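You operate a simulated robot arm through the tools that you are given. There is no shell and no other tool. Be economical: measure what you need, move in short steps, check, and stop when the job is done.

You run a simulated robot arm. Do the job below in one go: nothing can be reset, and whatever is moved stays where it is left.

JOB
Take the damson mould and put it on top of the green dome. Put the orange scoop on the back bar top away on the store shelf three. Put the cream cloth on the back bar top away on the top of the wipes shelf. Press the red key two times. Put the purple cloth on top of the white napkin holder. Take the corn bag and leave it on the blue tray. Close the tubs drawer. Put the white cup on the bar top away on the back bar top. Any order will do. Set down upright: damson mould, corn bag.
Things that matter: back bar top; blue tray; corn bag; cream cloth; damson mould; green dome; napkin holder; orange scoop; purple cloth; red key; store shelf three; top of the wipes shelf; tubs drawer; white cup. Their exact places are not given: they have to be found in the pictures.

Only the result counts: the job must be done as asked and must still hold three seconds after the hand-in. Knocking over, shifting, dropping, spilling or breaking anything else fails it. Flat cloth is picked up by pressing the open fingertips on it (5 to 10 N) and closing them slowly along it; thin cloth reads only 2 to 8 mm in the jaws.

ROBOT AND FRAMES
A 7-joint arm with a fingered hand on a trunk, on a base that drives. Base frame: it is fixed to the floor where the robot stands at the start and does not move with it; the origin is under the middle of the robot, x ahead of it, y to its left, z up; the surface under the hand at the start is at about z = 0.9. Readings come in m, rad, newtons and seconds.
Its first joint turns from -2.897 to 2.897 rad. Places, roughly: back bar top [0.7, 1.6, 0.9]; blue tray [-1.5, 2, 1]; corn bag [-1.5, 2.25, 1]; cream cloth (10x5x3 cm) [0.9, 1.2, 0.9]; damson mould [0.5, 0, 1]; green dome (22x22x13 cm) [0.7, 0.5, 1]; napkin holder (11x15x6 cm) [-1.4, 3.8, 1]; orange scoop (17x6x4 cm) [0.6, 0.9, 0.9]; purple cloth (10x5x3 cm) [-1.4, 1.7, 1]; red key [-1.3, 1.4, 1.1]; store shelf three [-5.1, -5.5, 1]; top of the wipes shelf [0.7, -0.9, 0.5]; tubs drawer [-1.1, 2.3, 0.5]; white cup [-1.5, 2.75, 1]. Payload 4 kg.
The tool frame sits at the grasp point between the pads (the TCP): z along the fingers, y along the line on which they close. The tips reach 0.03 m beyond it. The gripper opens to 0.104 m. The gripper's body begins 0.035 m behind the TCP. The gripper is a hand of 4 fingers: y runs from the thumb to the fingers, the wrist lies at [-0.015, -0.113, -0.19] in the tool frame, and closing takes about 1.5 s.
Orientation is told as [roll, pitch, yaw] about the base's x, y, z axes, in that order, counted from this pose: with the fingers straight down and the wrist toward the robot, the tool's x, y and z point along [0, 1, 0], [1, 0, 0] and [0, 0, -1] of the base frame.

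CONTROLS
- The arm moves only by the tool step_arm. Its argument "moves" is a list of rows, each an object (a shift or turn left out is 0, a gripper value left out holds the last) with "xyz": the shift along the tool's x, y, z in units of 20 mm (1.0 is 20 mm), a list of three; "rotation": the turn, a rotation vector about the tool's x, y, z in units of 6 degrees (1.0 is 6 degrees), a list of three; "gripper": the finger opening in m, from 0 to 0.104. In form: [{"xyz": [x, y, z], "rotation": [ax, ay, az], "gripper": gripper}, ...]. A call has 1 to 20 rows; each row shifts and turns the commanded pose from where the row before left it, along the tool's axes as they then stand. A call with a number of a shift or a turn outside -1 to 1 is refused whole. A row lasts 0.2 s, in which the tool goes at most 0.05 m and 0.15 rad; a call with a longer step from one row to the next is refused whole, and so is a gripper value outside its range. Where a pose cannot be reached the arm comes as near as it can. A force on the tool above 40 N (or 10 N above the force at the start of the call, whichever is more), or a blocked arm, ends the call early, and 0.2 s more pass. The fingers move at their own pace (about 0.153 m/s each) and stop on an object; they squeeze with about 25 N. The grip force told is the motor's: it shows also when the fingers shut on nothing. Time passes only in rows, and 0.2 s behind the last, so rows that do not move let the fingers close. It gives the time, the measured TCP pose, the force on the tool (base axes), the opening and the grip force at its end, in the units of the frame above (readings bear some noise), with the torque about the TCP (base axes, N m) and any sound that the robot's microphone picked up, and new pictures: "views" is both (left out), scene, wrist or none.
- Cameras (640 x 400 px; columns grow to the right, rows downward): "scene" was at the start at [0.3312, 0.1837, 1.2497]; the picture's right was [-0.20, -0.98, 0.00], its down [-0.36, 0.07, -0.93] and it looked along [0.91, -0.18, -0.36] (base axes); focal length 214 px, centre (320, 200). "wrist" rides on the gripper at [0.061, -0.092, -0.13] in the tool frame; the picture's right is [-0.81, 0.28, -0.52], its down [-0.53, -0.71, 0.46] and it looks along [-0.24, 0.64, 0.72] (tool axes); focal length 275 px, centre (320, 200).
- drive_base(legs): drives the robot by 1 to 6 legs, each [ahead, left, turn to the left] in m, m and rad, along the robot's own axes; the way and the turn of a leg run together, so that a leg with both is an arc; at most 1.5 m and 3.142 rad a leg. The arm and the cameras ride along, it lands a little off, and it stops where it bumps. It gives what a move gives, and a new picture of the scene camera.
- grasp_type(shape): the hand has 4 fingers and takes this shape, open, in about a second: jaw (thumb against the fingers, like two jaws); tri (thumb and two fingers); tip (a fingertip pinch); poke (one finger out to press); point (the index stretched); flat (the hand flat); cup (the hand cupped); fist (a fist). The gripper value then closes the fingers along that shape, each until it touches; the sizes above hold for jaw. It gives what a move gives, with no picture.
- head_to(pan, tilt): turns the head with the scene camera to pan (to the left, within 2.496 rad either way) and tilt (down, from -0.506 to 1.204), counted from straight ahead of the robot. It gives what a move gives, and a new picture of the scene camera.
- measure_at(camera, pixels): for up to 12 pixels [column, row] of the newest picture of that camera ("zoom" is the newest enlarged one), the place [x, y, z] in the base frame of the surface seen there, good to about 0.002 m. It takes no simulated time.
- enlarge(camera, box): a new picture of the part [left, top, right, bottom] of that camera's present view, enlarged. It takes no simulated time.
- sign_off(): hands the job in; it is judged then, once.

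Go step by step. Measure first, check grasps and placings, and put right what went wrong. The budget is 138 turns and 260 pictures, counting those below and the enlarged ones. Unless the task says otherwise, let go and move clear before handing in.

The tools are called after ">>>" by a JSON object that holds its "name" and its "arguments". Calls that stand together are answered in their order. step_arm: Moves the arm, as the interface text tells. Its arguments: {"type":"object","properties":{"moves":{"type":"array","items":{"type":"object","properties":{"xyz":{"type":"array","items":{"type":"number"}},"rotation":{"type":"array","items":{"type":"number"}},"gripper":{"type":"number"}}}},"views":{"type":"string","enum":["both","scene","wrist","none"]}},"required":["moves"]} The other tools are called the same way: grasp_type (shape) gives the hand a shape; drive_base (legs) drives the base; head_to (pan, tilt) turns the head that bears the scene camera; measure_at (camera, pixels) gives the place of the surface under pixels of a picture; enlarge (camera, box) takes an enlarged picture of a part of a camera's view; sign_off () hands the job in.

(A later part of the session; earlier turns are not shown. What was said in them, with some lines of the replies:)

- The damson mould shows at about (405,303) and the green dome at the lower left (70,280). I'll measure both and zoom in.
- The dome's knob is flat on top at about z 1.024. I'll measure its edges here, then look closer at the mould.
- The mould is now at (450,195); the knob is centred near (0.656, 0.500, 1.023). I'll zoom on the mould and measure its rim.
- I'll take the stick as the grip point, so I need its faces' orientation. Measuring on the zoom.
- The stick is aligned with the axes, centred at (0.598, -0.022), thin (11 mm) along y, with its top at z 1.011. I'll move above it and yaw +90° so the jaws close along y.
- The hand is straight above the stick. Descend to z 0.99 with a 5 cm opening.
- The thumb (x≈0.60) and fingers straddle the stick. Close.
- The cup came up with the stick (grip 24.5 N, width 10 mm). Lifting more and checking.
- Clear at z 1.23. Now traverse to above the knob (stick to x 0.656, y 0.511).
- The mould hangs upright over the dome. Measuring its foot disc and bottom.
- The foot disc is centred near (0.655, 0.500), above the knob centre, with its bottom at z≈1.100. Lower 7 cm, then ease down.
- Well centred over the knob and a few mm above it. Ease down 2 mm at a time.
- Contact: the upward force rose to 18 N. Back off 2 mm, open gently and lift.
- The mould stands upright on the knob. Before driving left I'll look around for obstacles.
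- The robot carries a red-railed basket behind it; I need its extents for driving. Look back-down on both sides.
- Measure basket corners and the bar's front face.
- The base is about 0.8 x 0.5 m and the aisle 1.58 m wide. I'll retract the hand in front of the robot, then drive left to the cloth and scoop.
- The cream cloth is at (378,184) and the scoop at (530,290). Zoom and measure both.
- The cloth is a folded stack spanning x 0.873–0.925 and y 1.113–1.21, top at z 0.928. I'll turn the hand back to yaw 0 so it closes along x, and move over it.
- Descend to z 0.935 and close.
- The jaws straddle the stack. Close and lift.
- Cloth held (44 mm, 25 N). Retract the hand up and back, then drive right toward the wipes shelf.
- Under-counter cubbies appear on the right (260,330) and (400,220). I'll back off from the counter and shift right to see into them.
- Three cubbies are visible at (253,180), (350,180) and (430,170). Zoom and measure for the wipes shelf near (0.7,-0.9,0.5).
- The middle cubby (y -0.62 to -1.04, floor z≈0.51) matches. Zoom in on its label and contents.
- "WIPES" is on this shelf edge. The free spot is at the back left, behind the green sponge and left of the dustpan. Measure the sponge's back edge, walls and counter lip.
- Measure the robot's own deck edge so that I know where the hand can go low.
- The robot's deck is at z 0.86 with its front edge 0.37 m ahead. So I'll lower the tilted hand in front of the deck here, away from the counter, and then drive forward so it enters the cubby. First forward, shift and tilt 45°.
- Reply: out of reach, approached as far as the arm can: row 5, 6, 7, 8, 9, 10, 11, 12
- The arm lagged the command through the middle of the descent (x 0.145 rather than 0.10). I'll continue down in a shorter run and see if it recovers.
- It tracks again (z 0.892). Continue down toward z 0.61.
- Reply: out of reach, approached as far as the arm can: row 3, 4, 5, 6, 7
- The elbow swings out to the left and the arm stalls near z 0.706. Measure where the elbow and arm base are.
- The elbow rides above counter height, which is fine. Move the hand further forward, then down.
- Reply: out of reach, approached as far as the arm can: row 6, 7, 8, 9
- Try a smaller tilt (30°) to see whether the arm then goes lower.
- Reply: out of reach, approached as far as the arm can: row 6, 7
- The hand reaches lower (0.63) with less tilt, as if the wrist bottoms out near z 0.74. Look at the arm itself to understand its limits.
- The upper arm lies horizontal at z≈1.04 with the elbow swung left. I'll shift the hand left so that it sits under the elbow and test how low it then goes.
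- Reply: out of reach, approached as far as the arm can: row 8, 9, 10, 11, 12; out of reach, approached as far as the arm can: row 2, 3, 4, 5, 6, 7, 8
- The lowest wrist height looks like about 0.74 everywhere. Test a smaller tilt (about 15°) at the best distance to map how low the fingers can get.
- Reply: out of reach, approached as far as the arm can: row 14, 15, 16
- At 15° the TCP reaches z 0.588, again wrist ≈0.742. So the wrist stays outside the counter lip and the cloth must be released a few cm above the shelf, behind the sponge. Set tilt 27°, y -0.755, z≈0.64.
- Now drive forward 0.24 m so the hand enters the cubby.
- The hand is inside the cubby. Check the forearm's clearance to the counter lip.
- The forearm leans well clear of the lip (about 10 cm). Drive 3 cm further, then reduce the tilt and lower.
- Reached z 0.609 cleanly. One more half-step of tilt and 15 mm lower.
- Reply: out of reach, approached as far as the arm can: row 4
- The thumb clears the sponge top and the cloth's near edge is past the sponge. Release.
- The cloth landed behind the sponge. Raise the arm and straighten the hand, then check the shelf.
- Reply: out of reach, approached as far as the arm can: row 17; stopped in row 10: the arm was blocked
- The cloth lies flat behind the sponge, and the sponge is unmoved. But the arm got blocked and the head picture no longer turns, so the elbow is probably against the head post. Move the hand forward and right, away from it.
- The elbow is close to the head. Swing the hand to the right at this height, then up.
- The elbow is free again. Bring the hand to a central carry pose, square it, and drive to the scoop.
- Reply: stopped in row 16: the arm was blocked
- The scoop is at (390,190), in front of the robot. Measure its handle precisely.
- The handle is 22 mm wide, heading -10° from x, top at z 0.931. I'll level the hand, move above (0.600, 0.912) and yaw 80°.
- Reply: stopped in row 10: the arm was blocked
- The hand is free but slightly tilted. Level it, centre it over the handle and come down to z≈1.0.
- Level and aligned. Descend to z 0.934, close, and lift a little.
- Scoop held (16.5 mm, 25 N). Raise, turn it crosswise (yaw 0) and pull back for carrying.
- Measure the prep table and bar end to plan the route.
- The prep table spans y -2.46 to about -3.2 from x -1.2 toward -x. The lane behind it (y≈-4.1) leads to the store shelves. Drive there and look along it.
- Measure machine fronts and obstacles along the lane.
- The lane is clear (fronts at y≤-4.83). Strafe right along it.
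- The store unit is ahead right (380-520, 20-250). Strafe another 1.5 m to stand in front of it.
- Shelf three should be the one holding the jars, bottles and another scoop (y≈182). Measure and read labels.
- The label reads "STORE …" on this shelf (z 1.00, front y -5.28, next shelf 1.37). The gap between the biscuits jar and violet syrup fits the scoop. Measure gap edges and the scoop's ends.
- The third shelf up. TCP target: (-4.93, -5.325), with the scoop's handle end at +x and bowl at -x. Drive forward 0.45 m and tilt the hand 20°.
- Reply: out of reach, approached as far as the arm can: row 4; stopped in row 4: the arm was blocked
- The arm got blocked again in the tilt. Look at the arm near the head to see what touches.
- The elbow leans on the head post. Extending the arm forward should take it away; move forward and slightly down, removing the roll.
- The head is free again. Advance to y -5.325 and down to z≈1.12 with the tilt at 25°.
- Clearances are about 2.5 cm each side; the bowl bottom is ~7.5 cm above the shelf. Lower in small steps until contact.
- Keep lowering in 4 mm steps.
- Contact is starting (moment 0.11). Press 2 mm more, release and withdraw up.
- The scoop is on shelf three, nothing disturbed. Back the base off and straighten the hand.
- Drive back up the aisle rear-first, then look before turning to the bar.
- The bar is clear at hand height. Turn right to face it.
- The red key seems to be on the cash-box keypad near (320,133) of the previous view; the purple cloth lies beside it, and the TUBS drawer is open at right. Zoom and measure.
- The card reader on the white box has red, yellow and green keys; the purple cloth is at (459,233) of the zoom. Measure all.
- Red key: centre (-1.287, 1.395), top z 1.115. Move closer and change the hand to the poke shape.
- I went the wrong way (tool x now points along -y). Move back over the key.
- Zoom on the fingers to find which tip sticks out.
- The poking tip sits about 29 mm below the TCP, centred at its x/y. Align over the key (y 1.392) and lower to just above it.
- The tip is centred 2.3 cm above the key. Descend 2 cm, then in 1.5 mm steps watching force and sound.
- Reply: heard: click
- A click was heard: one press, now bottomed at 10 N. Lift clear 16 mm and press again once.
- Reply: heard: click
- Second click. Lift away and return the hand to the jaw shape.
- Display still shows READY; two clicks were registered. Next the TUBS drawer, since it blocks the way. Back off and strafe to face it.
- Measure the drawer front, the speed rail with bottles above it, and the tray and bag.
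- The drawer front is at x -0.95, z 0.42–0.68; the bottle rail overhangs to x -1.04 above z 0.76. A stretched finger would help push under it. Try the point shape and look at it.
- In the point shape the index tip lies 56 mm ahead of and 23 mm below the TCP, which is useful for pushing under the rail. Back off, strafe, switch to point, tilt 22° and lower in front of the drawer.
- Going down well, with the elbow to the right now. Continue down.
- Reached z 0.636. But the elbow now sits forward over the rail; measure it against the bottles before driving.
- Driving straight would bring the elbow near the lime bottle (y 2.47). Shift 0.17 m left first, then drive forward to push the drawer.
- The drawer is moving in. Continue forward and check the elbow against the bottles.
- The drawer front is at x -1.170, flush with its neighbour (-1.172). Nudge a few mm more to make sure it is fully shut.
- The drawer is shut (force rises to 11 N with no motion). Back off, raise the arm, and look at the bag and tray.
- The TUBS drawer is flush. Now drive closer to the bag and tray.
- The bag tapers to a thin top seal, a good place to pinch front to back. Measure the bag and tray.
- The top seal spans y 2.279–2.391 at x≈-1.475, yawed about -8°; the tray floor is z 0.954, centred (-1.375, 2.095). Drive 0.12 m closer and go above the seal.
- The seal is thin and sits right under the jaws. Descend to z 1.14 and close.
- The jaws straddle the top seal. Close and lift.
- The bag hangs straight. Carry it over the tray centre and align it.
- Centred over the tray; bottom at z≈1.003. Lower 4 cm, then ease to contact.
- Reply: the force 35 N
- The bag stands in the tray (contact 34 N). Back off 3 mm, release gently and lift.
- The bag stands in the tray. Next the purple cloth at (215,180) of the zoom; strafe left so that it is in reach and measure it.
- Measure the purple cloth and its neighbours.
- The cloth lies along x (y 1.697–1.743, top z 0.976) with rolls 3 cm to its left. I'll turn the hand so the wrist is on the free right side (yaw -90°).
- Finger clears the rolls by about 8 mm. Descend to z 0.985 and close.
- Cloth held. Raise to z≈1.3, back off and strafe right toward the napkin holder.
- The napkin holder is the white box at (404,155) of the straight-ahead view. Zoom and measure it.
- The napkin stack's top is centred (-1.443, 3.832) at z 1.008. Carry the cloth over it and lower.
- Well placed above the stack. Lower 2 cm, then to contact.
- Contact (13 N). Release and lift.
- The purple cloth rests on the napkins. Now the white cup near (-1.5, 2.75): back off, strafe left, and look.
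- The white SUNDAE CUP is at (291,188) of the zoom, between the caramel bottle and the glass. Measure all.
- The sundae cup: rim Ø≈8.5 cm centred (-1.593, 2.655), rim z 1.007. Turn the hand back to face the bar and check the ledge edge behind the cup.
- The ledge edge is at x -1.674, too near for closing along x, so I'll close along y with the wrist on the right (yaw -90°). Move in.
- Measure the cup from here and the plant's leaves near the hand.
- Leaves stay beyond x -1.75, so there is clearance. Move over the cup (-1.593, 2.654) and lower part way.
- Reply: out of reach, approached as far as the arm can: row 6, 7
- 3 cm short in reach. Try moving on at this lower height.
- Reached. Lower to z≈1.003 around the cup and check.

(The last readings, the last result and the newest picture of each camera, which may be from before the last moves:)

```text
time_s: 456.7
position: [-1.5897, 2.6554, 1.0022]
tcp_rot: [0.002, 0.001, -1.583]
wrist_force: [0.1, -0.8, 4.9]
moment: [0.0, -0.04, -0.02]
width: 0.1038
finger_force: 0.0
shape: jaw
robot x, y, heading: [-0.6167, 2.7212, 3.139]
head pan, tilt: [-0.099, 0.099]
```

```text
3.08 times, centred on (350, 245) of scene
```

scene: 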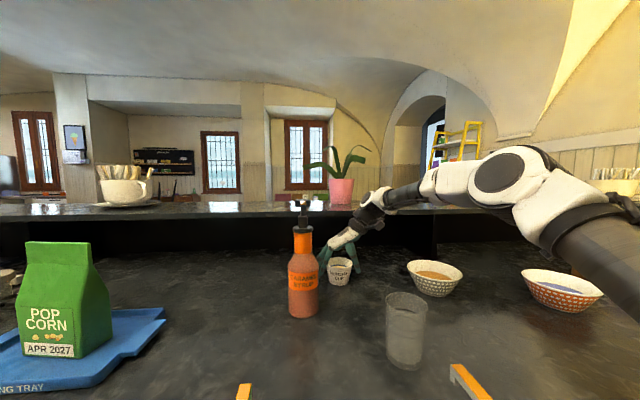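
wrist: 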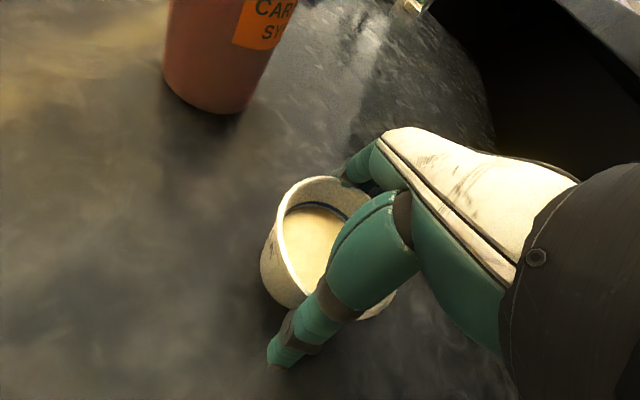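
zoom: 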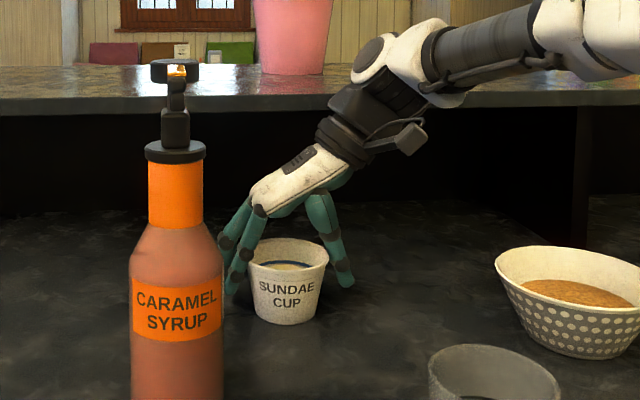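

A 5 N upward force showed: something brushes. Raise 6 mm and re-read before closing.

>>> {"name": "step_arm", "arguments": {"moves": [{"xyz": [0, 0, -0.3]}, {"xyz": [0, 0, 0]}], "views": "wrist"}}

>>> {"name": "enlarge", "arguments": {"camera": "wrist", "box": [230, 130, 430, 380]}}

```text
time_s: 457.3
position: [-1.5908, 2.6548, 1.0096]
tcp_rot: [0.001, 0.002, -1.581]
wrist_force: [-0.1, 0.7, 0.9]
moment: [0.01, -0.02, 0.01]
width: 0.104
finger_force: 0.0
shape: jaw
robot x, y, heading: [-0.6167, 2.7184, 3.138]
head pan, tilt: [-0.099, 0.099]
```

wrist: 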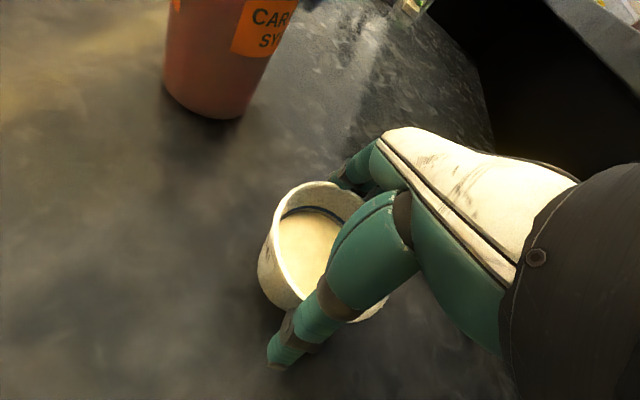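

```text
1.60 times, centred on (330, 255) of wrist
```

zoom: 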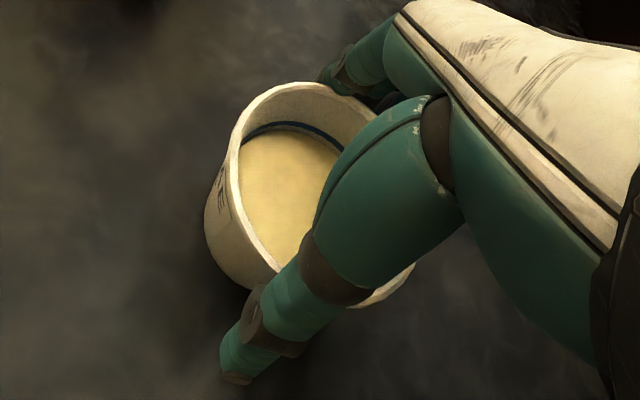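

The fingers are outside the rim on both sides and the contact is gone. Close gently here.

>>> {"name": "step_arm", "arguments": {"moves": [{"gripper": 0.098}, {"gripper": 0.094}, {"gripper": 0.09}, {"gripper": 0.085}, {"gripper": 0.08}, {"gripper": 0.075}, {"gripper": 0.07}, {"xyz": [0, 0, 0]}], "views": "none"}}

>>> {"name": "step_arm", "arguments": {"moves": [{"gripper": 0.06}, {"gripper": 0.05}, {"xyz": [0, 0, 0]}], "views": "both"}}

>>> {"name": "enlarge", "arguments": {"camera": "scene", "box": [270, 180, 430, 310]}}

```text
time_s: 459.1
position: [-1.5906, 2.6548, 1.0093]
tcp_rot: [0.001, 0.001, -1.584]
wrist_force: [0.5, 0.3, -1.3]
moment: [0.02, -0.02, -0.01]
width: 0.0685
finger_force: 25.0
shape: jaw
robot x, y, heading: [-0.6198, 2.7151, 3.137]
head pan, tilt: [-0.099, 0.099]
```

```text
time_s: 459.9
position: [-1.5902, 2.6547, 1.0089]
tcp_rot: [0.001, -0.001, -1.583]
wrist_force: [0.2, -0.4, 0.4]
moment: [-0.01, 0.0, -0.02]
width: 0.068
finger_force: 24.9
shape: jaw
robot x, y, heading: [-0.6171, 2.7185, 3.141]
head pan, tilt: [-0.099, 0.099]
```

scene: 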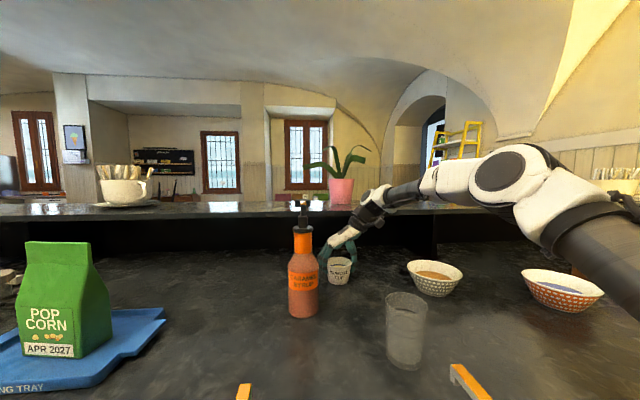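
wrist: 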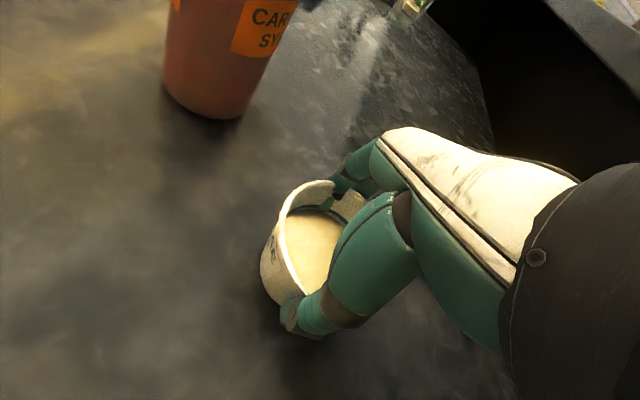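

```text
3.08 times, centred on (350, 245) of scene
```

zoom: 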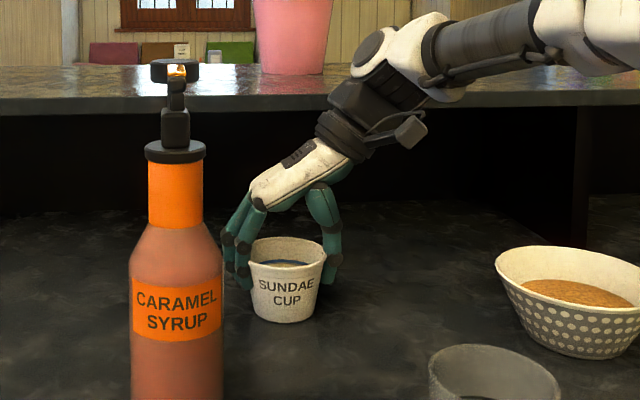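

Gripped at 68 mm, 25 N. Lift slowly straight up.

>>> {"name": "step_arm", "arguments": {"moves": [{"xyz": [0, 0, -0.3]}, {"xyz": [0, 0, -0.5]}, {"xyz": [0, 0, -0.5]}, {"xyz": [0, 0, -0.7]}, {"xyz": [0, 0, -0.7]}, {"xyz": [0, 0, 0]}], "views": "both"}}

>>> {"name": "enlarge", "arguments": {"camera": "scene", "box": [270, 160, 430, 310]}}

```text
time_s: 461.3
position: [-1.5892, 2.6538, 1.0648]
tcp_rot: [-0.002, 0.001, -1.582]
wrist_force: [0.8, -0.7, -1.3]
moment: [0.03, -0.01, -0.03]
width: 0.0683
finger_force: 24.9
shape: jaw
robot x, y, heading: [-0.6151, 2.7178, 3.142]
head pan, tilt: [-0.099, 0.099]
```

scene: 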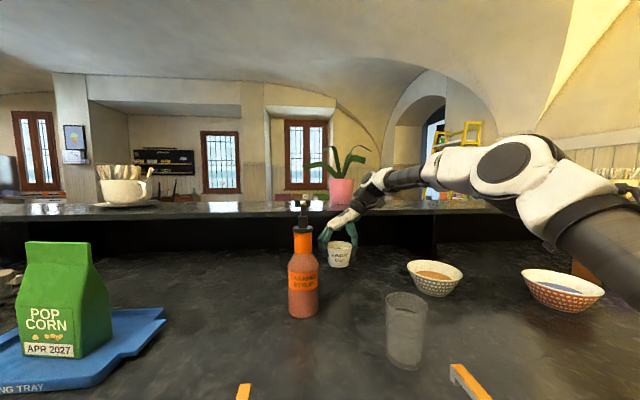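
wrist: 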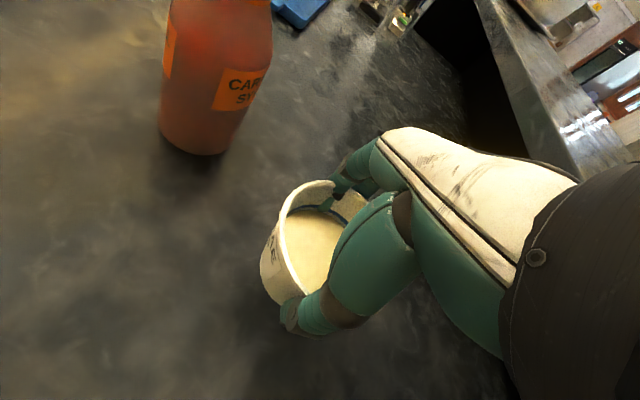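

```text
2.67 times, centred on (350, 235) of scene
5 turns are left
```

zoom: 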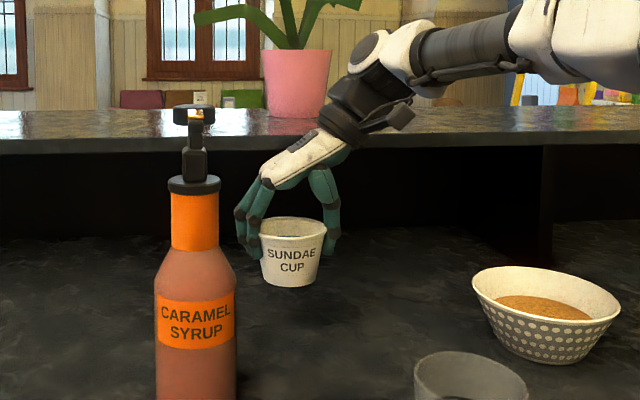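

Only five turns are left, so I'll be quick: the cup is up. I'll bring it right, up and back, drive to the empty spot where the scoop lay on the back bar, and face it.

>>> {"name": "step_arm", "arguments": {"moves": [{"xyz": [0, -1, -1]}, {"xyz": [0, -1, -1]}, {"xyz": [0, -1, -1]}, {"xyz": [0, -1, -1]}, {"xyz": [0, -1, -1]}, {"xyz": [1, 0, -0.65]}, {"xyz": [1, 0, -0.65]}, {"xyz": [1, 0, -0.65]}, {"xyz": [1, 0, -0.65]}, {"xyz": [1, 0, -0.65]}, {"xyz": [1, 0, -0.65]}, {"xyz": [1, 0, -0.65]}, {"xyz": [1, 0, -0.65]}, {"xyz": [0, 0, 0]}], "views": "scene"}}

>>> {"name": "drive_base", "arguments": {"legs": [[-0.3, 0, 0], [0, 1.4, 0], [0, 0.4, 0], [0, 0, 3.14], [0.1, 0, 0]]}}

>>> {"name": "head_to", "arguments": {"pan": 0.0, "tilt": 0.75}}

```text
time_s: 464.3
position: [-1.4302, 2.7544, 1.2673]
tcp_rot: [0.001, 0.003, -1.583]
wrist_force: [1.0, 0.5, -1.0]
moment: [-0.07, -0.01, 0.04]
width: 0.0676
finger_force: 25.4
shape: jaw
robot x, y, heading: [-0.6123, 2.7149, 3.143]
head pan, tilt: [-0.099, 0.099]
```

scene: 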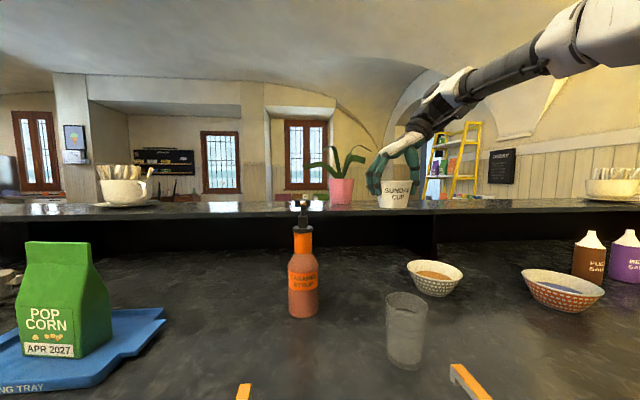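

```text
time_s: 483.0
position: [0.6167, 0.9075, 1.2659]
tcp_rot: [0.001, 0.002, 1.545]
wrist_force: [0.4, -0.7, -1.1]
moment: [0.0, 0.01, -0.02]
width: 0.0669
finger_force: 25.4
shape: jaw
robot x, y, heading: [-0.2004, 0.9526, -0.011]
head pan, tilt: [-0.099, 0.099]
```

scene: 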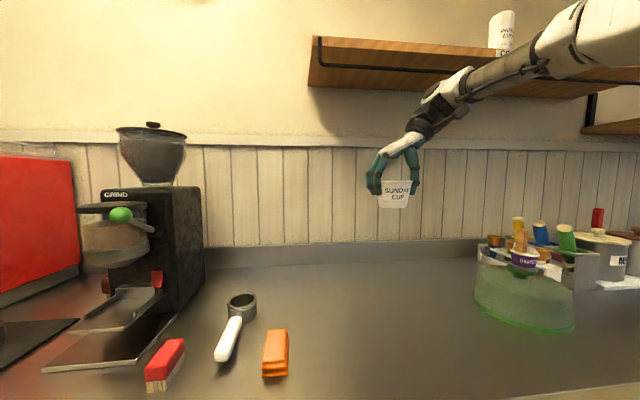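

```text
time_s: 484.0
position: [0.6167, 0.9079, 1.2662]
tcp_rot: [0.0, 0.002, 1.547]
wrist_force: [0.5, 0.6, -0.4]
moment: [0.01, -0.01, 0.01]
width: 0.0665
finger_force: 24.6
shape: jaw
robot x, y, heading: [-0.1958, 0.9518, -0.017]
head pan, tilt: [0.0, 0.75]
4 turns are left
```

scene: 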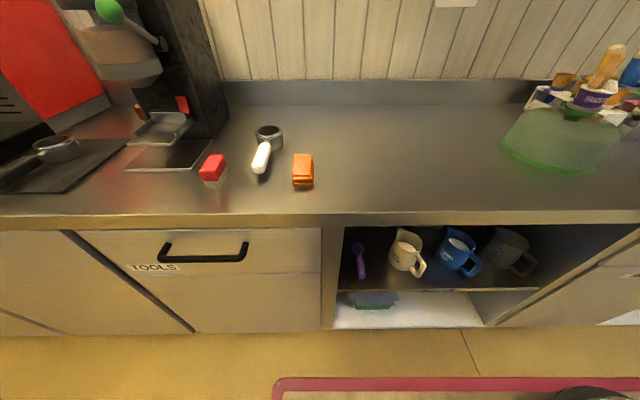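

The cup hangs over the empty spot at (0.617, 0.908). Lower it close to the surface, then ease down.

>>> {"name": "step_arm", "arguments": {"moves": [{"xyz": [0, 0, 1]}, {"xyz": [0, 0, 1]}, {"xyz": [0, 0, 1]}, {"xyz": [0, 0, 1]}, {"xyz": [0, 0, 1]}, {"xyz": [0, 0, 1]}, {"xyz": [0, 0, 1]}, {"xyz": [0, 0, 1]}, {"xyz": [0, 0, 1]}, {"xyz": [0, 0, 1]}, {"xyz": [0, 0, 1]}, {"xyz": [0, 0, 1]}, {"xyz": [0, 0, 1]}, {"xyz": [0, 0, 0.8]}, {"xyz": [0, 0, 0.5]}, {"xyz": [0, 0, 0.2]}, {"xyz": [0, 0, 0]}], "views": "none"}}

>>> {"name": "step_arm", "arguments": {"moves": [{"xyz": [0, 0, 0.1]}, {"xyz": [0, 0, 0.1]}, {"xyz": [0, 0, 0.1]}, {"xyz": [0, 0, 0]}], "views": "scene"}}

>>> {"name": "enlarge", "arguments": {"camera": "scene", "box": [300, 60, 520, 210]}}

>>> {"name": "measure_at", "arguments": {"camera": "scene", "pixels": [[400, 150], [400, 160], [400, 165], [405, 170], [395, 155], [410, 155]]}}

```text
time_s: 487.6
position: [0.6168, 0.9051, 0.9758]
tcp_rot: [0.0, 0.001, 1.547]
wrist_force: [-0.1, 0.4, -1.2]
moment: [0.01, 0.02, -0.01]
width: 0.0664
finger_force: 24.9
shape: jaw
robot x, y, heading: [-0.1954, 0.9566, -0.017]
head pan, tilt: [0.0, 0.75]
```

```text
time_s: 488.6
position: [0.6175, 0.9065, 0.9699]
tcp_rot: [0.001, 0.003, 1.546]
wrist_force: [0.3, 0.1, -0.3]
moment: [-0.03, -0.01, -0.02]
width: 0.0666
finger_force: 25.4
shape: jaw
robot x, y, heading: [-0.1952, 0.952, -0.014]
head pan, tilt: [0.0, 0.75]
```

scene: 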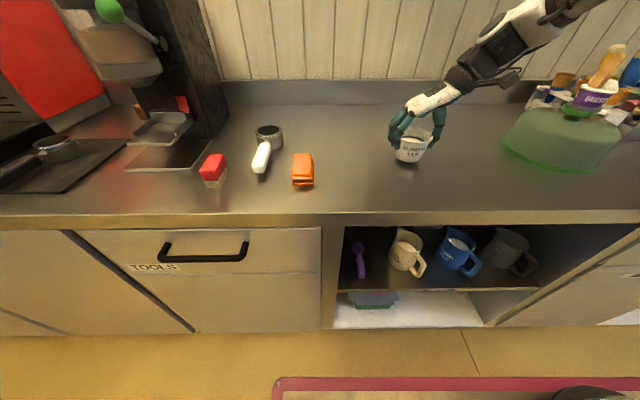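

```text
2.67 times, centred on (410, 135) of scene
```

zoom: 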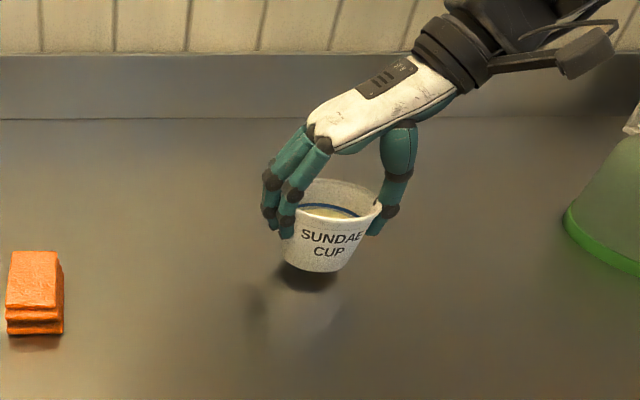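

```text
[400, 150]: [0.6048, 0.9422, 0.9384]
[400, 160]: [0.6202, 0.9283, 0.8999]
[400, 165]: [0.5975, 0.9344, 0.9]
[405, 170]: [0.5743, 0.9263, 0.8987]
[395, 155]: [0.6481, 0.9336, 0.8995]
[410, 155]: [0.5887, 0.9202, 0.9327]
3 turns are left
```

The cup is about 1 cm above the surface, nearly upright. Ease down to contact.

>>> {"name": "step_arm", "arguments": {"moves": [{"xyz": [0, 0, 0.1]}, {"xyz": [0, 0, 0.1]}, {"xyz": [0, 0, 0.1]}, {"xyz": [0, 0, 0.1]}, {"xyz": [0, 0, 0.1]}, {"xyz": [0, 0, 0]}], "views": "none"}}

>>> {"name": "step_arm", "arguments": {"moves": [{"xyz": [0, 0, 0.06]}, {"xyz": [0, 0, 0.06]}, {"xyz": [0, 0, 0]}], "views": "none"}}

>>> {"name": "step_arm", "arguments": {"moves": [{"xyz": [0, 0, 0.05]}, {"xyz": [0, 0, 0.05]}, {"xyz": [0, 0, 0]}], "views": "scene"}}

>>> {"name": "enlarge", "arguments": {"camera": "scene", "box": [300, 60, 520, 210]}}

```text
time_s: 490.0
position: [0.6184, 0.9072, 0.9605]
tcp_rot: [0.001, 0.001, 1.546]
wrist_force: [0.5, 0.6, -0.8]
moment: [0.03, 0.04, 0.04]
width: 0.0666
finger_force: 24.8
shape: jaw
robot x, y, heading: [-0.1973, 0.9541, -0.016]
head pan, tilt: [0.0, 0.75]
```

```text
time_s: 490.8
position: [0.6175, 0.9068, 0.9579]
tcp_rot: [0.001, 0.002, 1.546]
wrist_force: [-0.6, 0.0, 7.4]
moment: [0.18, -0.08, 0.0]
width: 0.0664
finger_force: 24.5
shape: jaw
robot x, y, heading: [-0.196, 0.9491, -0.012]
head pan, tilt: [0.0, 0.75]
```

```text
time_s: 491.6
position: [0.617, 0.9066, 0.9565]
tcp_rot: [-0.002, 0.003, 1.547]
wrist_force: [1.0, -1.1, 21.2]
moment: [0.44, -0.14, -0.02]
width: 0.0661
finger_force: 24.5
shape: jaw
robot x, y, heading: [-0.1978, 0.9571, -0.016]
head pan, tilt: [0.0, 0.75]
```

scene: 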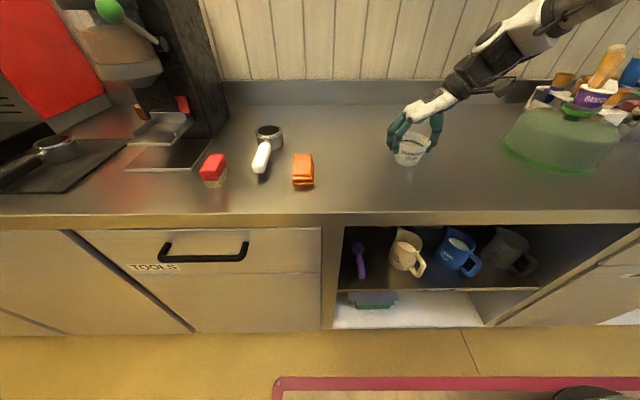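

```text
2.67 times, centred on (410, 135) of scene
2 turns are left
```

zoom: 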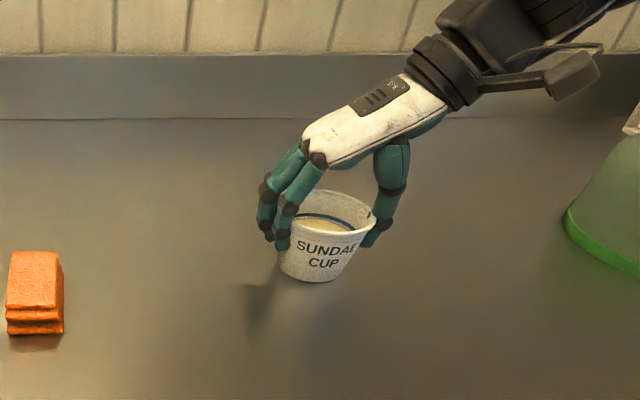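

The cup stands on the back bar (21 N contact). Open fully, then lift straight up and clear.

>>> {"name": "step_arm", "arguments": {"moves": [{"xyz": [0, 0, -0.05]}, {"gripper": 0.072}, {"gripper": 0.08}, {"gripper": 0.09}, {"gripper": 0.104}, {"gripper": 0.104}, {"gripper": 0.104}, {"xyz": [0, 0, -0.4]}, {"xyz": [0, 0, -0.6]}, {"xyz": [0, 0, -0.8]}, {"xyz": [0, 0, -1]}, {"xyz": [0, 0, -1]}, {"xyz": [0, 0, -1]}, {"xyz": [0, 0, -1]}, {"xyz": [0, 0, -1]}, {"xyz": [0, 0, -1]}, {"xyz": [0, 0, -1]}, {"xyz": [0, 0, -1]}, {"xyz": [0, 0, -1]}, {"xyz": [0, 0, 0]}], "views": "scene"}}

>>> {"name": "enlarge", "arguments": {"camera": "scene", "box": [300, 60, 520, 210]}}

```text
time_s: 495.8
position: [0.6184, 0.9075, 1.1743]
tcp_rot: [0.0, 0.002, 1.546]
wrist_force: [-0.2, 0.5, 0.3]
moment: [-0.02, -0.02, -0.01]
width: 0.1039
finger_force: 0.0
shape: jaw
robot x, y, heading: [-0.1977, 0.9546, -0.016]
head pan, tilt: [0.0, 0.75]
```

scene: 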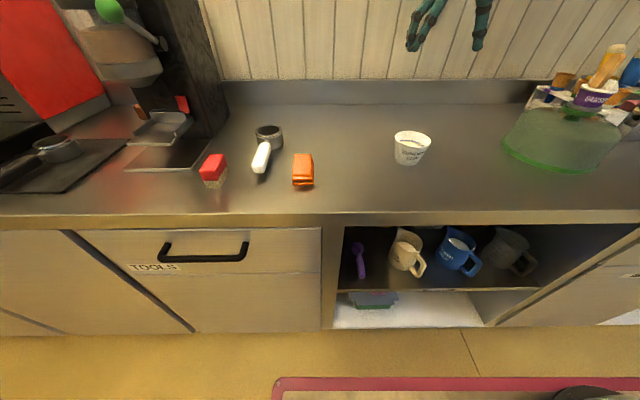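

```text
2.67 times, centred on (410, 135) of scene
1 turns are left
```

zoom: 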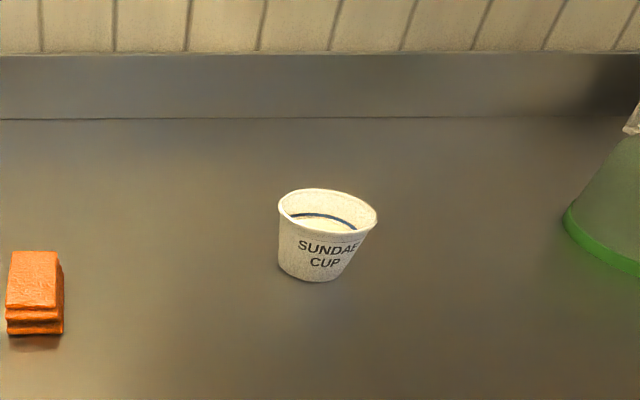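

The cup stands upright on the back bar and the hand is clear. All eight tasks are done, so I'm handing in.

>>> {"name": "sign_off", "arguments": {}}

```text
The job is handed in.
```

I've handed the job in with all eight tasks done. The last pictures of each item show it where it was asked for:

- **Damson mould:** upright on the green dome's knob.
- **Orange scoop:** on store shelf three, between the biscuits jar and the violet syrup.
- **Cream cloth:** on the wipes shelf, behind the green sponge. I had to let it drop about 6 cm because the arm could not reach lower; it landed flat and the sponge did not move.
- **Red key:** pressed twice, with a click heard each time.
- **Purple cloth:** on top of the white napkin holder.
- **Corn bag:** upright in the blue tray.
- **Tubs drawer:** shut, flush with its neighbours.
- **White cup:** upright on the back bar top. I took this to be the sundae cup on the bar.
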